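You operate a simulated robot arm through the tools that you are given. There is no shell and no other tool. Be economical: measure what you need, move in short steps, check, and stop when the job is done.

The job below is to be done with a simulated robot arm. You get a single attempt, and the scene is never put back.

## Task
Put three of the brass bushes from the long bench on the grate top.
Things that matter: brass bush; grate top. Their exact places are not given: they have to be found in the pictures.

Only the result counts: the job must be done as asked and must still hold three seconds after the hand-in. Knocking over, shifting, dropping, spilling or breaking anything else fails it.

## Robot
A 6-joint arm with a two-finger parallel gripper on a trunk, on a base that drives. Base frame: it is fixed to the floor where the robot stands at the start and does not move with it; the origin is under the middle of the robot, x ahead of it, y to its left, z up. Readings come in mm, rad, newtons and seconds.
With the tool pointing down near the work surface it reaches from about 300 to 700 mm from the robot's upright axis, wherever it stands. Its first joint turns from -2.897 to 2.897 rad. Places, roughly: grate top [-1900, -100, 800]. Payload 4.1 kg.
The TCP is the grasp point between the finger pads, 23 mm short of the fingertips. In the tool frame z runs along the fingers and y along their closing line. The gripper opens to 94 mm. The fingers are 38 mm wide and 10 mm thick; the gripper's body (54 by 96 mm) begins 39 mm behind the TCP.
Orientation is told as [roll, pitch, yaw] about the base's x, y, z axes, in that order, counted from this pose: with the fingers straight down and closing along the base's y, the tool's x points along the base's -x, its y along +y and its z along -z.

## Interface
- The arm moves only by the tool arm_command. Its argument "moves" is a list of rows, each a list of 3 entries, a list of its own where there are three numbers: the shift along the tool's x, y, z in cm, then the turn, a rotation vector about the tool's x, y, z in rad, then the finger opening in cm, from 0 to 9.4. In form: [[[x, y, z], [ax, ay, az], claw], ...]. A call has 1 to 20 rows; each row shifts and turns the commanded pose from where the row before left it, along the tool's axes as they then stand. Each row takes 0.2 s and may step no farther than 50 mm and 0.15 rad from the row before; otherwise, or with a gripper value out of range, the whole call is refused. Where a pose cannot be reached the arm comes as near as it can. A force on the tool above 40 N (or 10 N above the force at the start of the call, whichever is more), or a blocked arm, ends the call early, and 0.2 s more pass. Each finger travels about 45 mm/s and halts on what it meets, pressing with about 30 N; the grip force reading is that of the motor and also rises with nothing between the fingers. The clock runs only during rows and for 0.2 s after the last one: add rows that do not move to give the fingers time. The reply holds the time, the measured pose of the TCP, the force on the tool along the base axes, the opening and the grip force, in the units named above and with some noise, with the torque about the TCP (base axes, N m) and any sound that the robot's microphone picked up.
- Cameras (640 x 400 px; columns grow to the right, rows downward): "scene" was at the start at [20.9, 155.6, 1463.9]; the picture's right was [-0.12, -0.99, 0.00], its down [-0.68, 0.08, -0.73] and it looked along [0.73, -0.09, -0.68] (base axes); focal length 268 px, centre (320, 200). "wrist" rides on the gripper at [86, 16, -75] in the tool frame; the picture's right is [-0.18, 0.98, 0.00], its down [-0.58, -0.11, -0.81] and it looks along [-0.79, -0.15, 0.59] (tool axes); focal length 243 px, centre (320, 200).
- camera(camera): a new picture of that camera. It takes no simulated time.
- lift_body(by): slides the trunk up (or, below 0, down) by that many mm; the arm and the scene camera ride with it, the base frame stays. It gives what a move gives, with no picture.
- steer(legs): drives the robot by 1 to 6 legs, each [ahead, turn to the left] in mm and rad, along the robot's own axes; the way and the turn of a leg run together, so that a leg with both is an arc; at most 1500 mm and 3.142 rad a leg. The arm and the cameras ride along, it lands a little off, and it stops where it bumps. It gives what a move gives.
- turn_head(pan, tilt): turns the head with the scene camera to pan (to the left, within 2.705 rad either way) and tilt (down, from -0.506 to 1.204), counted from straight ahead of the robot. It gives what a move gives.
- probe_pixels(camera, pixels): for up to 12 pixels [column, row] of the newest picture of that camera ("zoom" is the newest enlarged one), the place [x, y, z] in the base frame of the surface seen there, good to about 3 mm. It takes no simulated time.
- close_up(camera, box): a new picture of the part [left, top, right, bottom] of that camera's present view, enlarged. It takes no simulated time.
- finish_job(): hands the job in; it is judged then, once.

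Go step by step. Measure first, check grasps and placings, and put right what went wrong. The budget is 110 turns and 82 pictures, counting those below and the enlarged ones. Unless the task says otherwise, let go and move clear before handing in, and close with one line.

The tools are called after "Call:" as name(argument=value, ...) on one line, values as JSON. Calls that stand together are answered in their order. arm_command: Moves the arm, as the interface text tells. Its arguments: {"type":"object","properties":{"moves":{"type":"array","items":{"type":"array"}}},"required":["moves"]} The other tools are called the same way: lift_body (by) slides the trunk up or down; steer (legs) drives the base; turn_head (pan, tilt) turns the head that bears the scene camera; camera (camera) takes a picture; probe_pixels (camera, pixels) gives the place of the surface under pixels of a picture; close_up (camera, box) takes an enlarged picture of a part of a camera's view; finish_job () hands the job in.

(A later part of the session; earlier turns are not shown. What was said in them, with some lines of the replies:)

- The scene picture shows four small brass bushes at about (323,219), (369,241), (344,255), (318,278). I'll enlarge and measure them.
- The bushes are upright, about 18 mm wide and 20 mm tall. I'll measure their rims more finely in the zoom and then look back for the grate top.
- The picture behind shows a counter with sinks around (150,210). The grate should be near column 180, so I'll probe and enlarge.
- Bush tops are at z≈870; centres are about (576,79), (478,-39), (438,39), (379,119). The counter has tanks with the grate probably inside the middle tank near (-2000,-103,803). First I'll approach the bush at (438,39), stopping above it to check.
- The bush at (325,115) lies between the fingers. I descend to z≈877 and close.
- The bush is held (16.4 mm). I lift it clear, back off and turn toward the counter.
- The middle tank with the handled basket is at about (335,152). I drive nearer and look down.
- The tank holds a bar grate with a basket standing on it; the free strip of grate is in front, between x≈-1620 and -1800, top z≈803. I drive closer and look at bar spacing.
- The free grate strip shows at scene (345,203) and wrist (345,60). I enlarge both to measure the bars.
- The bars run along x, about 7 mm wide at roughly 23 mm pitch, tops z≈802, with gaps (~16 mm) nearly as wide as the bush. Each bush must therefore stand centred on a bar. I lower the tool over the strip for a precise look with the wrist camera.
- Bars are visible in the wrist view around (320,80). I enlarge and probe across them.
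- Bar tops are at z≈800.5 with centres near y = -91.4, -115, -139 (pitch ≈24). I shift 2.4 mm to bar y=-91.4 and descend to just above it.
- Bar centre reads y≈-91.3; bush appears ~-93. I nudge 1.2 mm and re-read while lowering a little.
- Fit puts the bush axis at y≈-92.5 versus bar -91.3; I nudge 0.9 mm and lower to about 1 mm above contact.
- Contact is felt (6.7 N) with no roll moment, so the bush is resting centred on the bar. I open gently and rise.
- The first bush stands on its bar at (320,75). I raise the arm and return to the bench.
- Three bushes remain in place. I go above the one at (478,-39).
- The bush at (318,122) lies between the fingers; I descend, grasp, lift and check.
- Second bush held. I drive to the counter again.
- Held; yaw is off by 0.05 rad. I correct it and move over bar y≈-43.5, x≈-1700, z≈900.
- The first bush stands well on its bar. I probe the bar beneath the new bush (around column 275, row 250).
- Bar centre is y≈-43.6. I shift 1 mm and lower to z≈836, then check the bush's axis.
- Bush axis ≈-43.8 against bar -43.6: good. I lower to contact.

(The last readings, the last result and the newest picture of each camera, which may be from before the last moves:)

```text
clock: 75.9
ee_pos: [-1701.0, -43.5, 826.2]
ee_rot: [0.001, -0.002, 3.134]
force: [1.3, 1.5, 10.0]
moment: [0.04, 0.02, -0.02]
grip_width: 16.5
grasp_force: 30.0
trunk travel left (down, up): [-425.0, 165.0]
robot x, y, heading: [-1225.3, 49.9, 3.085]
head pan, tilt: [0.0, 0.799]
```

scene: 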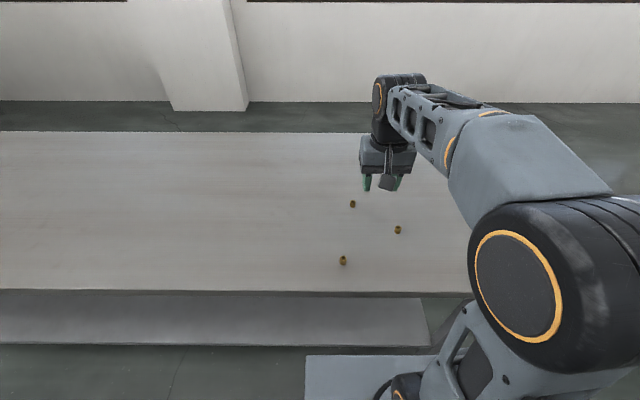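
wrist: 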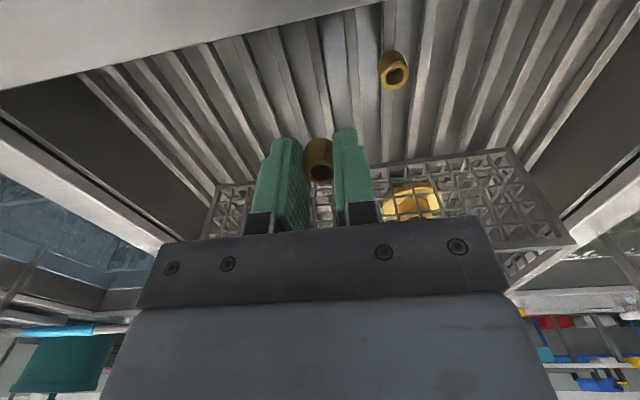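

Allowing for the lateral force, the contact lies under the axis (offset ≈0). I ease the press, open gently and rise.

Call:
arm_command(moves=[[[0, 0, -0.06], [0, 0, 0], 1], [[0, 0, 0], [0, 0, 0], 1.9], [[0, 0, 0], [0, 0, 0], 2.4], [[0, 0, 0], [0, 0, 0], 2.4], [[0, 0, -0.5], [0, 0, 0], 2.6], [[0, 0, -1], [0, 0, 0], 3], [[0, 0, -2], [0, 0, 0], 3], [[0, 0, -3], [0, 0, 0], 3.2], [[0, 0, -3], [0, 0, 0], 3.2], [[0, 0, 0], [0, 0, 0], 3.2]])

Call:
camera(camera="wrist")

```text
clock: 78.1
ee_pos: [-1700.3, -43.3, 921.5]
ee_rot: [0.001, -0.001, 3.133]
force: [0.1, 0.0, -0.4]
moment: [0.02, 0.0, 0.0]
grip_width: 32.1
grasp_force: 0.1
trunk travel left (down, up): [-425.0, 165.0]
robot x, y, heading: [-1226.3, 54.8, 3.088]
head pan, tilt: [0.0, 0.799]
```

```text
53 pictures are left
```

wrist: 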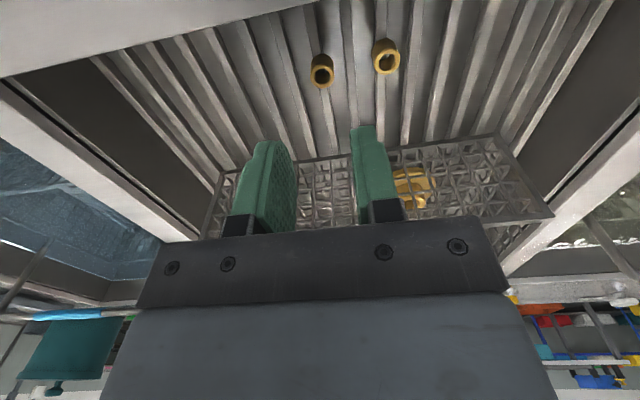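

Two bushes stand on the grate at (322,72) and (386,58). I return for the third.

Call:
arm_command(moves=[[[0, 0, -5], [0, 0, 0], 4.5], [[0, 0, -5], [0, 0, 0], 4.5], [[0, 0, -5], [0, 0, 0], 4.5], [[0, 0, -1.7], [0, 0, 0], 4.5], [[3, -3, 0], [0, 0, 0.05], 4.5], [[0, -3.0, 0], [0, 0, 0], 4.5]])

Call:
steer(legs=[[-730, 0], [0, -3.086], [485, 0]])

Call:
close_up(camera="scene", box=[260, 150, 480, 290])

```text
clock: 79.5
ee_pos: [-1667.5, 16.5, 1086.1]
ee_rot: [0.002, 0.001, 3.085]
force: [-0.1, 0.3, -1.0]
moment: [0.0, -0.02, -0.03]
grip_width: 45.0
grasp_force: 0.0
trunk travel left (down, up): [-425.0, 165.0]
robot x, y, heading: [-1229.3, 51.9, 3.087]
head pan, tilt: [0.0, 0.799]
```

```text
clock: 93.3
ee_pos: [442.7, 47.1, 1085.2]
ee_rot: [-0.001, -0.001, -0.031]
force: [-0.1, 0.2, 0.0]
moment: [0.0, 0.01, -0.01]
grip_width: 44.9
grasp_force: 0.1
trunk travel left (down, up): [-425.0, 165.0]
robot x, y, heading: [7.4, 0.4, -0.027]
head pan, tilt: [0.0, 0.799]
```

```text
2.86 times, centred on (370, 220) of scene
```

zoom: 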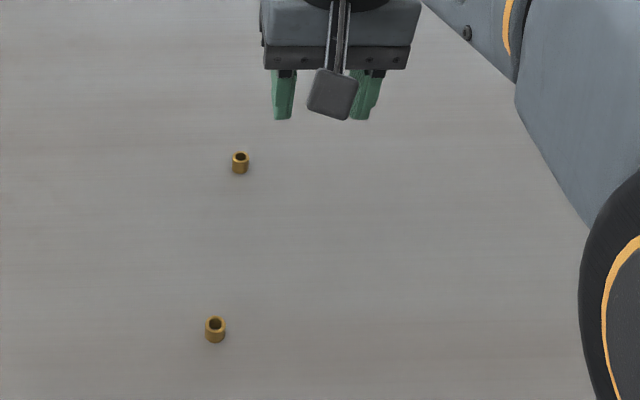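

I go above the bush at (379,119), correcting yaw.

Call:
arm_command(moves=[[[0, 0, 0], [0, 0, -0.03], 5], [[2.2, 2.4, 1], [0, 0, 0], 5], [[2.1, 2.4, 2], [0, 0, 0], 5], [[2.1, 2.4, 3], [0, 0, 0], 5], [[0, 0, 4], [0, 0, 0], 5], [[0, 0, 4], [0, 0, 0], 5], [[0, 0, 3], [0, 0, 0], 5], [[0, 0, 0.8], [0, 0, 0], 5], [[0, 0, 0], [0, 0, 0], 5]])

Call:
camera(camera="wrist")

```text
clock: 95.3
ee_pos: [379.8, 118.1, 911.1]
ee_rot: [0.0, -0.001, 0.001]
force: [-0.9, 0.0, 0.6]
moment: [-0.01, 0.0, 0.01]
grip_width: 49.8
grasp_force: 0.0
trunk travel left (down, up): [-425.0, 165.0]
robot x, y, heading: [-0.3, -1.6, -0.028]
head pan, tilt: [0.0, 0.799]
```

```text
51 pictures are left
```

wrist: 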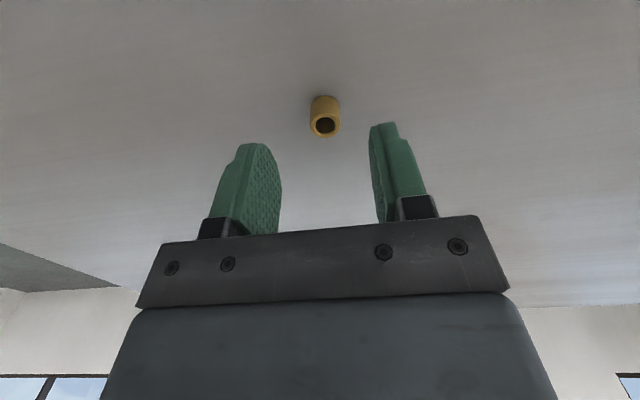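

The bush at (325,116) is between the fingers. I descend 34 mm, grasp, then lift.

Call:
arm_command(moves=[[[0, 0, 2], [0, 0, 0], 5], [[0, 0, 1.4], [0, 0, 0], 5], [[0, 0, 0], [0, 0, 0], 5], [[0, 0, 0], [0, 0, 0], 1], [[0, 0, 0], [0, 0, 0], 1], [[0, 0, 0], [0, 0, 0], 1], [[0, 0, 0], [0, 0, 0], 1]])

Call:
arm_command(moves=[[[0, 0, -2], [0, 0, 0], 1], [[0, 0, -4], [0, 0, 0], 1], [[0, 0, -5], [0, 0, 0], 1], [[0, 0, -5], [0, 0, 0], 1], [[0, 0, -5], [0, 0, 0], 1], [[-3, -3, 0], [0, 0, 0.03], 1], [[-3, -3, 0], [0, 0, 0], 1], [[0, -3, 0], [0, 0, 0], 1], [[0, 0, 0], [0, 0, 0], 1]])

Call:
camera(camera="wrist")

```text
clock: 96.9
ee_pos: [379.7, 117.8, 875.6]
ee_rot: [-0.001, 0.001, -0.001]
force: [-0.8, -0.5, 0.7]
moment: [0.05, 0.01, -0.01]
grip_width: 16.5
grasp_force: 30.4
trunk travel left (down, up): [-425.0, 165.0]
robot x, y, heading: [0.9, 1.9, -0.031]
head pan, tilt: [0.0, 0.799]
```

```text
clock: 98.9
ee_pos: [436.5, 26.8, 1083.3]
ee_rot: [0.001, 0.0, -0.03]
force: [-1.2, -0.4, 0.6]
moment: [0.04, 0.02, 0.02]
grip_width: 16.6
grasp_force: 29.9
trunk travel left (down, up): [-425.0, 165.0]
robot x, y, heading: [0.9, 3.4, -0.03]
head pan, tilt: [0.0, 0.799]
```

```text
50 pictures are left
```

wrist: 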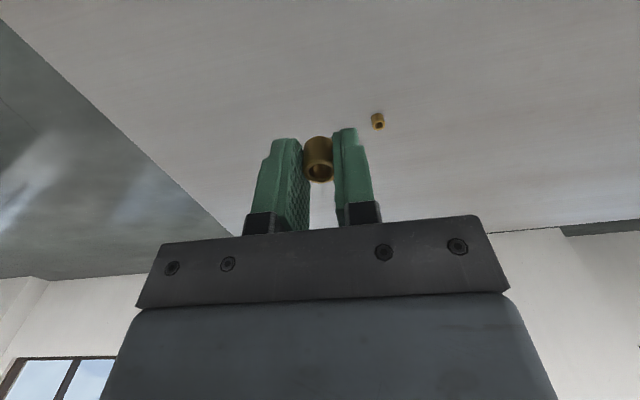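

Third bush held. I drive to the counter.

Call:
steer(legs=[[-480, 0], [0, -3.112], [740, 0]])

Call:
camera(camera="wrist")

```text
clock: 112.6
ee_pos: [-1646.8, -43.4, 1083.9]
ee_rot: [-0.001, -0.001, -3.127]
force: [0.8, 0.4, 1.1]
moment: [0.02, 0.0, 0.01]
grip_width: 16.3
grasp_force: 30.4
trunk travel left (down, up): [-425.0, 165.0]
robot x, y, heading: [-1215.0, 1.6, -3.128]
head pan, tilt: [0.0, 0.799]
```

```text
49 pictures are left
```

wrist: 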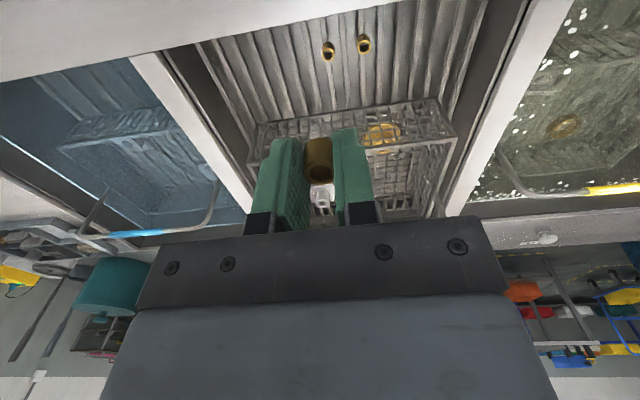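

Both placed bushes still stand at (328,50) and (363,44). I move over bar y≈-139.

Call:
arm_command(moves=[[[0, 0, 0], [0, 0, 0.015], 1], [[-1.8, 3.2, 1], [0, 0, 0], 1], [[-1.8, 3.2, 2], [0, 0, 0], 1], [[-1.7, 3.2, 3], [0, 0, 0], 1], [[0, 0, 4], [0, 0, 0], 1], [[0, 0, 4], [0, 0, 0], 1], [[0, 0, 3], [0, 0, 0], 1], [[0, 0, 1.4], [0, 0, 0], 1], [[0, 0, 0], [0, 0, 0], 1]])

Call:
close_up(camera="wrist", box=[200, 30, 400, 155])

```text
clock: 114.6
ee_pos: [-1700.2, -137.9, 899.5]
ee_rot: [-0.001, 0.0, -3.142]
force: [0.2, 0.4, -0.9]
moment: [0.01, -0.01, 0.01]
grip_width: 16.6
grasp_force: 30.8
trunk travel left (down, up): [-425.0, 165.0]
robot x, y, heading: [-1212.4, 1.7, -3.131]
head pan, tilt: [0.0, 0.799]
```

```text
3.20 times, centred on (300, 92) of wrist
```

zoom: 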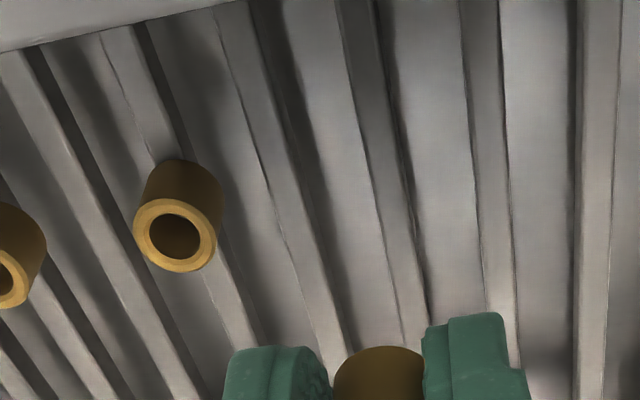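

Call:
probe_pixels(camera="zoom", pixels=[[380, 240], [384, 240], [388, 240], [392, 240], [396, 240], [400, 240], [404, 240], [408, 240], [412, 240], [416, 240], [420, 240], [424, 240]])

Call:
probe_pixels(camera="zoom", pixels=[[366, 150], [370, 150], [374, 150], [378, 150], [382, 150], [386, 150], [390, 150], [394, 150], [398, 150], [402, 150], [470, 150], [500, 150]])

```text
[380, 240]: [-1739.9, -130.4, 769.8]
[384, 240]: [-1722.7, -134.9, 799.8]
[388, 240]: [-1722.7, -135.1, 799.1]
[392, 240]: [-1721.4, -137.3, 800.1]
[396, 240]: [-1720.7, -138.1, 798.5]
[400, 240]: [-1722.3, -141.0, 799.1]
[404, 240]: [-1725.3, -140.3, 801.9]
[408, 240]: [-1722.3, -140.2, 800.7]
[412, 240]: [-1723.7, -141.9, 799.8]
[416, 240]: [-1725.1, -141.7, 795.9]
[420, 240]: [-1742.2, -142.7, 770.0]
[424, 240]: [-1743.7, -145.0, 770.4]
```

```text
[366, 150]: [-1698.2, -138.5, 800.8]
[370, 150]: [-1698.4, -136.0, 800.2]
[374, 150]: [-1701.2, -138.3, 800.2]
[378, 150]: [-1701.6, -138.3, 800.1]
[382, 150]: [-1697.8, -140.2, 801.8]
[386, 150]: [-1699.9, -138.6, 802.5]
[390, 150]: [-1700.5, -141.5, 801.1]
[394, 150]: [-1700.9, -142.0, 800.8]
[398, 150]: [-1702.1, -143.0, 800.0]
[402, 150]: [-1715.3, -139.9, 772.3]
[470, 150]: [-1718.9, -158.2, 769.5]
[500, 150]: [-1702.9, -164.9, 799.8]
```

Bar centre y≈-139.2; TCP -138. I shift 1 mm, lower and check.

Call:
arm_command(moves=[[[0, 0.1, 2], [0, 0, 0], 1], [[0, 0, 2], [0, 0, 0], 1], [[0, 0, 2], [0, 0, 0], 1], [[0, 0, 0.3], [0, 0, 0], 1], [[0, 0, 0], [0, 0, 0], 1], [[0, 0, 0], [0, 0, 0], 1]])

Call:
arm_command(moves=[[[0, 0, 0], [0, 0, 0], 1]])

Call:
arm_command(moves=[[[0, 0, 0], [0, 0, 0], 1]])

Call:
close_up(camera="wrist", box=[270, 110, 370, 180])

Call:
probe_pixels(camera="zoom", pixels=[[270, 210], [300, 210], [330, 210], [360, 210], [270, 230], [300, 230], [330, 230], [360, 230], [270, 250], [300, 250], [330, 250], [360, 250]])

```text
clock: 116.0
ee_pos: [-1700.4, -140.8, 836.1]
ee_rot: [0.0, -0.001, -3.141]
force: [-1.2, 0.2, -0.1]
moment: [-0.01, 0.0, 0.0]
grip_width: 16.5
grasp_force: 30.4
trunk travel left (down, up): [-425.0, 165.0]
robot x, y, heading: [-1211.8, 5.0, -3.123]
head pan, tilt: [0.0, 0.799]
```

```text
clock: 116.4
ee_pos: [-1699.9, -140.0, 836.1]
ee_rot: [0.0, 0.0, -3.14]
force: [0.1, -0.1, -0.4]
moment: [-0.03, 0.01, -0.03]
grip_width: 16.8
grasp_force: 30.0
trunk travel left (down, up): [-425.0, 165.0]
robot x, y, heading: [-1213.6, 4.1, -3.12]
head pan, tilt: [0.0, 0.799]
```

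```text
clock: 116.8
ee_pos: [-1700.9, -140.6, 836.6]
ee_rot: [-0.001, -0.001, -3.142]
force: [-1.0, 0.0, -1.0]
moment: [0.01, 0.0, 0.0]
grip_width: 16.6
grasp_force: 30.1
trunk travel left (down, up): [-425.0, 165.0]
robot x, y, heading: [-1211.9, 1.2, -3.127]
head pan, tilt: [0.0, 0.799]
```

```text
5.71 times, centred on (320, 145) of wrist
```

zoom: 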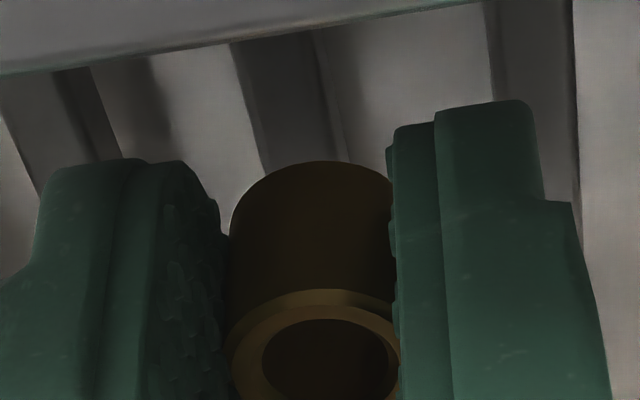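

```text
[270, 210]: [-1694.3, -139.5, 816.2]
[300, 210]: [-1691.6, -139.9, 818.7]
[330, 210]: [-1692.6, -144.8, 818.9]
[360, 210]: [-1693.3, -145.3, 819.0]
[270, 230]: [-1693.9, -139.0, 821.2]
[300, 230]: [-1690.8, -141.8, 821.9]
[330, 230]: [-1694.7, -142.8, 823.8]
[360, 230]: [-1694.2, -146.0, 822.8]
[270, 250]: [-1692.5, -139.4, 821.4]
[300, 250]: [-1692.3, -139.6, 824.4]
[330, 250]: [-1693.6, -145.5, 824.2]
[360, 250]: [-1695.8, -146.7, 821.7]
```

Bush is ~1.2 mm too far toward -y (TCP -140.5, bar -139.2). I nudge back and lower.

Call:
arm_command(moves=[[[0, -0.12, 0.4], [0, 0, 0], 1], [[0, 0, 0.3], [0, 0, 0], 1], [[0, 0, 0], [0, 0, 0], 1], [[0, 0, 0], [0, 0, 0], 1]])

Call:
arm_command(moves=[[[0, 0, 0.1], [0, 0, 0], 1], [[0, 0, 0], [0, 0, 0], 1]])

Call:
arm_command(moves=[[[0, 0, 0.07], [0, 0, 0], 1], [[0, 0, 0], [0, 0, 0], 1]])

```text
clock: 117.8
ee_pos: [-1700.9, -140.0, 829.6]
ee_rot: [0.0, -0.001, -3.142]
force: [-0.2, 0.3, 0.0]
moment: [0.02, -0.01, -0.01]
grip_width: 16.6
grasp_force: 30.0
trunk travel left (down, up): [-425.0, 165.0]
robot x, y, heading: [-1218.7, 3.5, -3.128]
head pan, tilt: [0.0, 0.799]
```

```text
clock: 118.4
ee_pos: [-1701.7, -139.6, 828.6]
ee_rot: [0.0, 0.0, -3.142]
force: [0.1, -0.3, 0.4]
moment: [-0.02, 0.02, -0.02]
grip_width: 16.6
grasp_force: 29.9
trunk travel left (down, up): [-425.0, 165.0]
robot x, y, heading: [-1214.1, 2.5, -3.129]
head pan, tilt: [0.0, 0.799]
```

```text
clock: 119.0
ee_pos: [-1700.8, -139.6, 827.7]
ee_rot: [-0.001, 0.0, -3.142]
force: [-0.2, -0.2, -1.0]
moment: [-0.01, 0.03, -0.01]
grip_width: 16.7
grasp_force: 30.4
trunk travel left (down, up): [-425.0, 165.0]
robot x, y, heading: [-1214.5, 0.9, -3.123]
head pan, tilt: [0.0, 0.799]
```

No contact yet; TCP y≈-139.7. A final small nudge and creep down.

Call:
arm_command(moves=[[[0, -0.04, 0.07], [0, 0, 0], 1], [[0, 0, 0], [0, 0, 0], 1]])

Call:
arm_command(moves=[[[0, 0, 0.07], [0, 0, 0], 1], [[0, 0, 0], [0, 0, 0], 1]])

```text
clock: 119.6
ee_pos: [-1700.0, -138.7, 826.7]
ee_rot: [-0.001, 0.001, -3.141]
force: [-0.3, 0.7, -1.0]
moment: [0.01, 0.0, -0.02]
grip_width: 16.4
grasp_force: 30.4
trunk travel left (down, up): [-425.0, 165.0]
robot x, y, heading: [-1215.6, 5.1, -3.125]
head pan, tilt: [0.0, 0.799]
```

```text
clock: 120.2
ee_pos: [-1699.8, -139.2, 826.3]
ee_rot: [0.001, 0.0, -3.142]
force: [-0.3, 1.0, -0.1]
moment: [-0.01, -0.02, -0.04]
grip_width: 16.7
grasp_force: 29.8
trunk travel left (down, up): [-425.0, 165.0]
robot x, y, heading: [-1215.2, 5.3, -3.125]
head pan, tilt: [0.0, 0.799]
```

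Call:
arm_command(moves=[[[0, 0, 0.07], [0, 0, 0], 1], [[0, 0, 0], [0, 0, 0], 1]])

Call:
arm_command(moves=[[[0, 0, 0.04], [0, 0, 0], 1], [[0, 0, 0], [0, 0, 0], 1]])

```text
clock: 120.8
ee_pos: [-1700.2, -139.7, 825.8]
ee_rot: [0.0, 0.0, -3.142]
force: [0.6, 0.4, -0.4]
moment: [0.0, -0.01, -0.04]
grip_width: 16.6
grasp_force: 29.9
trunk travel left (down, up): [-425.0, 165.0]
robot x, y, heading: [-1215.0, 4.2, -3.122]
head pan, tilt: [0.0, 0.799]
```

```text
clock: 121.4
ee_pos: [-1701.3, -139.0, 825.8]
ee_rot: [0.0, -0.001, -3.142]
force: [-0.5, 0.3, -0.9]
moment: [0.03, 0.01, 0.01]
grip_width: 16.5
grasp_force: 29.8
trunk travel left (down, up): [-425.0, 165.0]
robot x, y, heading: [-1218.7, 3.4, -3.125]
head pan, tilt: [0.0, 0.799]
```

Call:
arm_command(moves=[[[0, 0, 0.06], [0, 0, 0], 1], [[0, 0, 0], [0, 0, 0], 1]])

Call:
arm_command(moves=[[[0, 0, 0.05], [0, 0, 0], 1], [[0, 0, 0], [0, 0, 0], 1]])

```text
clock: 122.0
ee_pos: [-1700.6, -137.4, 827.2]
ee_rot: [-0.001, -0.001, -3.142]
force: [0.4, 0.2, 2.0]
moment: [-0.03, -0.04, -0.02]
grip_width: 16.5
grasp_force: 30.1
trunk travel left (down, up): [-425.0, 165.0]
robot x, y, heading: [-1215.3, 5.0, -3.124]
head pan, tilt: [0.0, 0.799]
```

```text
clock: 122.6
ee_pos: [-1700.4, -139.0, 824.1]
ee_rot: [0.0, -0.001, -3.143]
force: [1.1, -0.2, 9.2]
moment: [-0.05, 0.0, 0.02]
grip_width: 16.7
grasp_force: 29.6
trunk travel left (down, up): [-425.0, 165.0]
robot x, y, heading: [-1215.2, 4.5, -3.126]
head pan, tilt: [0.0, 0.799]
```

Contact at 9 N, with a slight moment. I re-read twice to average.

Call:
arm_command(moves=[[[0, 0, 0], [0, 0, 0], 1]])

Call:
arm_command(moves=[[[0, 0, 0], [0, 0, 0], 1]])

Call:
arm_command(moves=[[[0, 0, 0], [0, 0, 0], 1]])

Call:
close_up(camera="wrist", box=[230, 100, 390, 200])

```text
clock: 123.0
ee_pos: [-1701.5, -138.3, 825.5]
ee_rot: [0.002, -0.003, -3.143]
force: [0.5, 1.0, 11.7]
moment: [-0.02, -0.02, 0.01]
grip_width: 16.4
grasp_force: 30.2
trunk travel left (down, up): [-425.0, 165.0]
robot x, y, heading: [-1217.5, 3.7, -3.125]
head pan, tilt: [0.0, 0.799]
```

```text
clock: 123.4
ee_pos: [-1701.3, -139.2, 824.6]
ee_rot: [0.0, -0.002, -3.141]
force: [-0.8, -0.3, 13.2]
moment: [-0.05, 0.04, -0.02]
grip_width: 16.6
grasp_force: 29.8
trunk travel left (down, up): [-425.0, 165.0]
robot x, y, heading: [-1217.1, 1.7, -3.124]
head pan, tilt: [0.0, 0.799]
```

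```text
clock: 123.8
ee_pos: [-1701.3, -139.6, 825.4]
ee_rot: [0.0, -0.002, -3.143]
force: [-0.9, -1.1, 13.9]
moment: [-0.1, 0.03, 0.03]
grip_width: 16.4
grasp_force: 29.8
trunk travel left (down, up): [-425.0, 165.0]
robot x, y, heading: [-1213.0, 6.2, -3.128]
head pan, tilt: [0.0, 0.799]
```

```text
4.00 times, centred on (310, 150) of wrist
```

zoom: 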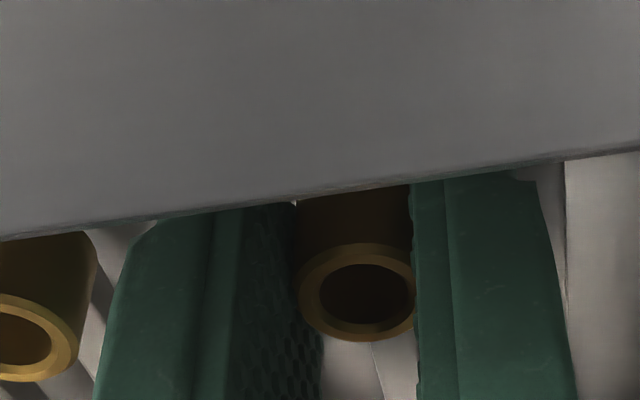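

The bush is centred within about 1 mm by position and contact is on the bar. I ease the press, open and rise.

Call:
arm_command(moves=[[[0, 0, -0.1], [0, 0, 0], 1], [[0, 0, 0], [0, 0, 0], 1.9], [[0, 0, 0], [0, 0, 0], 2.4], [[0, 0, 0], [0, 0, 0], 2.4], [[0, 0, -0.5], [0, 0, 0], 2.6], [[0, 0, -1], [0, 0, 0], 3], [[0, 0, -2], [0, 0, 0], 3], [[0, 0, -3], [0, 0, 0], 3.2], [[0, 0, -3], [0, 0, 0], 3.2], [[0, 0, 0], [0, 0, 0], 3.2]])

Call:
close_up(camera="wrist", box=[200, 20, 400, 145])

```text
clock: 126.0
ee_pos: [-1699.6, -137.7, 918.4]
ee_rot: [0.0, 0.0, -3.142]
force: [1.4, -0.3, 0.2]
moment: [0.01, 0.0, -0.04]
grip_width: 31.9
grasp_force: 0.1
trunk travel left (down, up): [-425.0, 165.0]
robot x, y, heading: [-1216.3, 1.8, -3.124]
head pan, tilt: [0.0, 0.799]
```

```text
3.20 times, centred on (300, 82) of wrist
```

zoom: 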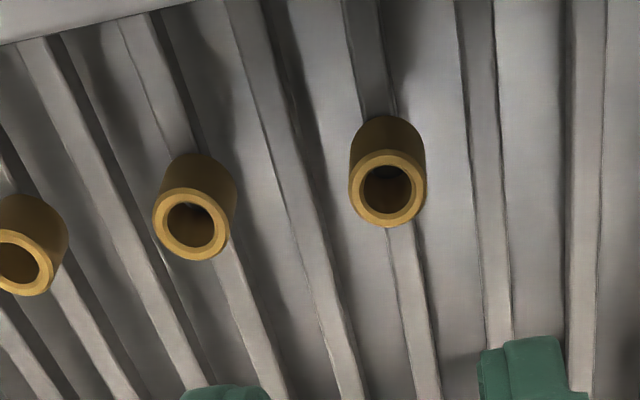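

All three bushes stand on their bars at (388,185), (195,215) and (25,260). I raise the arm, back off a little and take a final look.

Call:
arm_command(moves=[[[0, 0, -5], [0, 0, 0], 3.2], [[0, 0, -5], [0, 0, 0], 3.2], [[0, 0, -5], [0, 0, 0], 3.2], [[0, 0, -2], [0, 0, 0], 3.2], [[0, 0, 0], [0, 0, 0], 3.2]])

Call:
steer(legs=[[-150, 0]])

Call:
camera(camera="wrist")

```text
clock: 127.2
ee_pos: [-1702.2, -138.9, 1088.4]
ee_rot: [0.001, 0.0, -3.142]
force: [-0.1, -0.2, 0.9]
moment: [0.02, -0.01, 0.0]
grip_width: 31.7
grasp_force: 0.1
trunk travel left (down, up): [-425.0, 165.0]
robot x, y, heading: [-1214.2, 1.5, -3.125]
head pan, tilt: [0.0, 0.799]
```

```text
clock: 128.6
ee_pos: [-1551.5, -136.4, 1089.5]
ee_rot: [0.0, 0.001, -3.139]
force: [0.6, 0.9, 0.0]
moment: [0.01, 0.02, -0.02]
grip_width: 31.8
grasp_force: 0.0
trunk travel left (down, up): [-425.0, 165.0]
robot x, y, heading: [-1068.8, 5.0, -3.124]
head pan, tilt: [0.0, 0.799]
```

```text
44 pictures are left
```

wrist: 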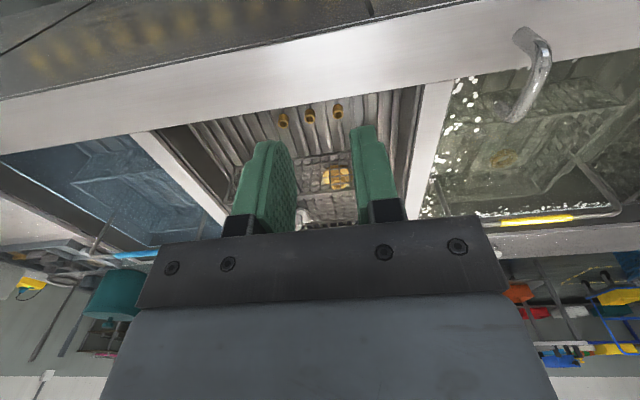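

The three bushes stand steady on the grate at (284,120), (310,115) and (337,111), and the arm is clear. I hand in.

Call:
finish_job()

```text
The job is handed in.
```

I put three brass bushes from the long bench on the grate top, each standing upright on a bar in front of the basket. They were steady in the last picture, with the gripper open and clear. The fourth bush is still on the bench, and nothing else was moved or knocked.
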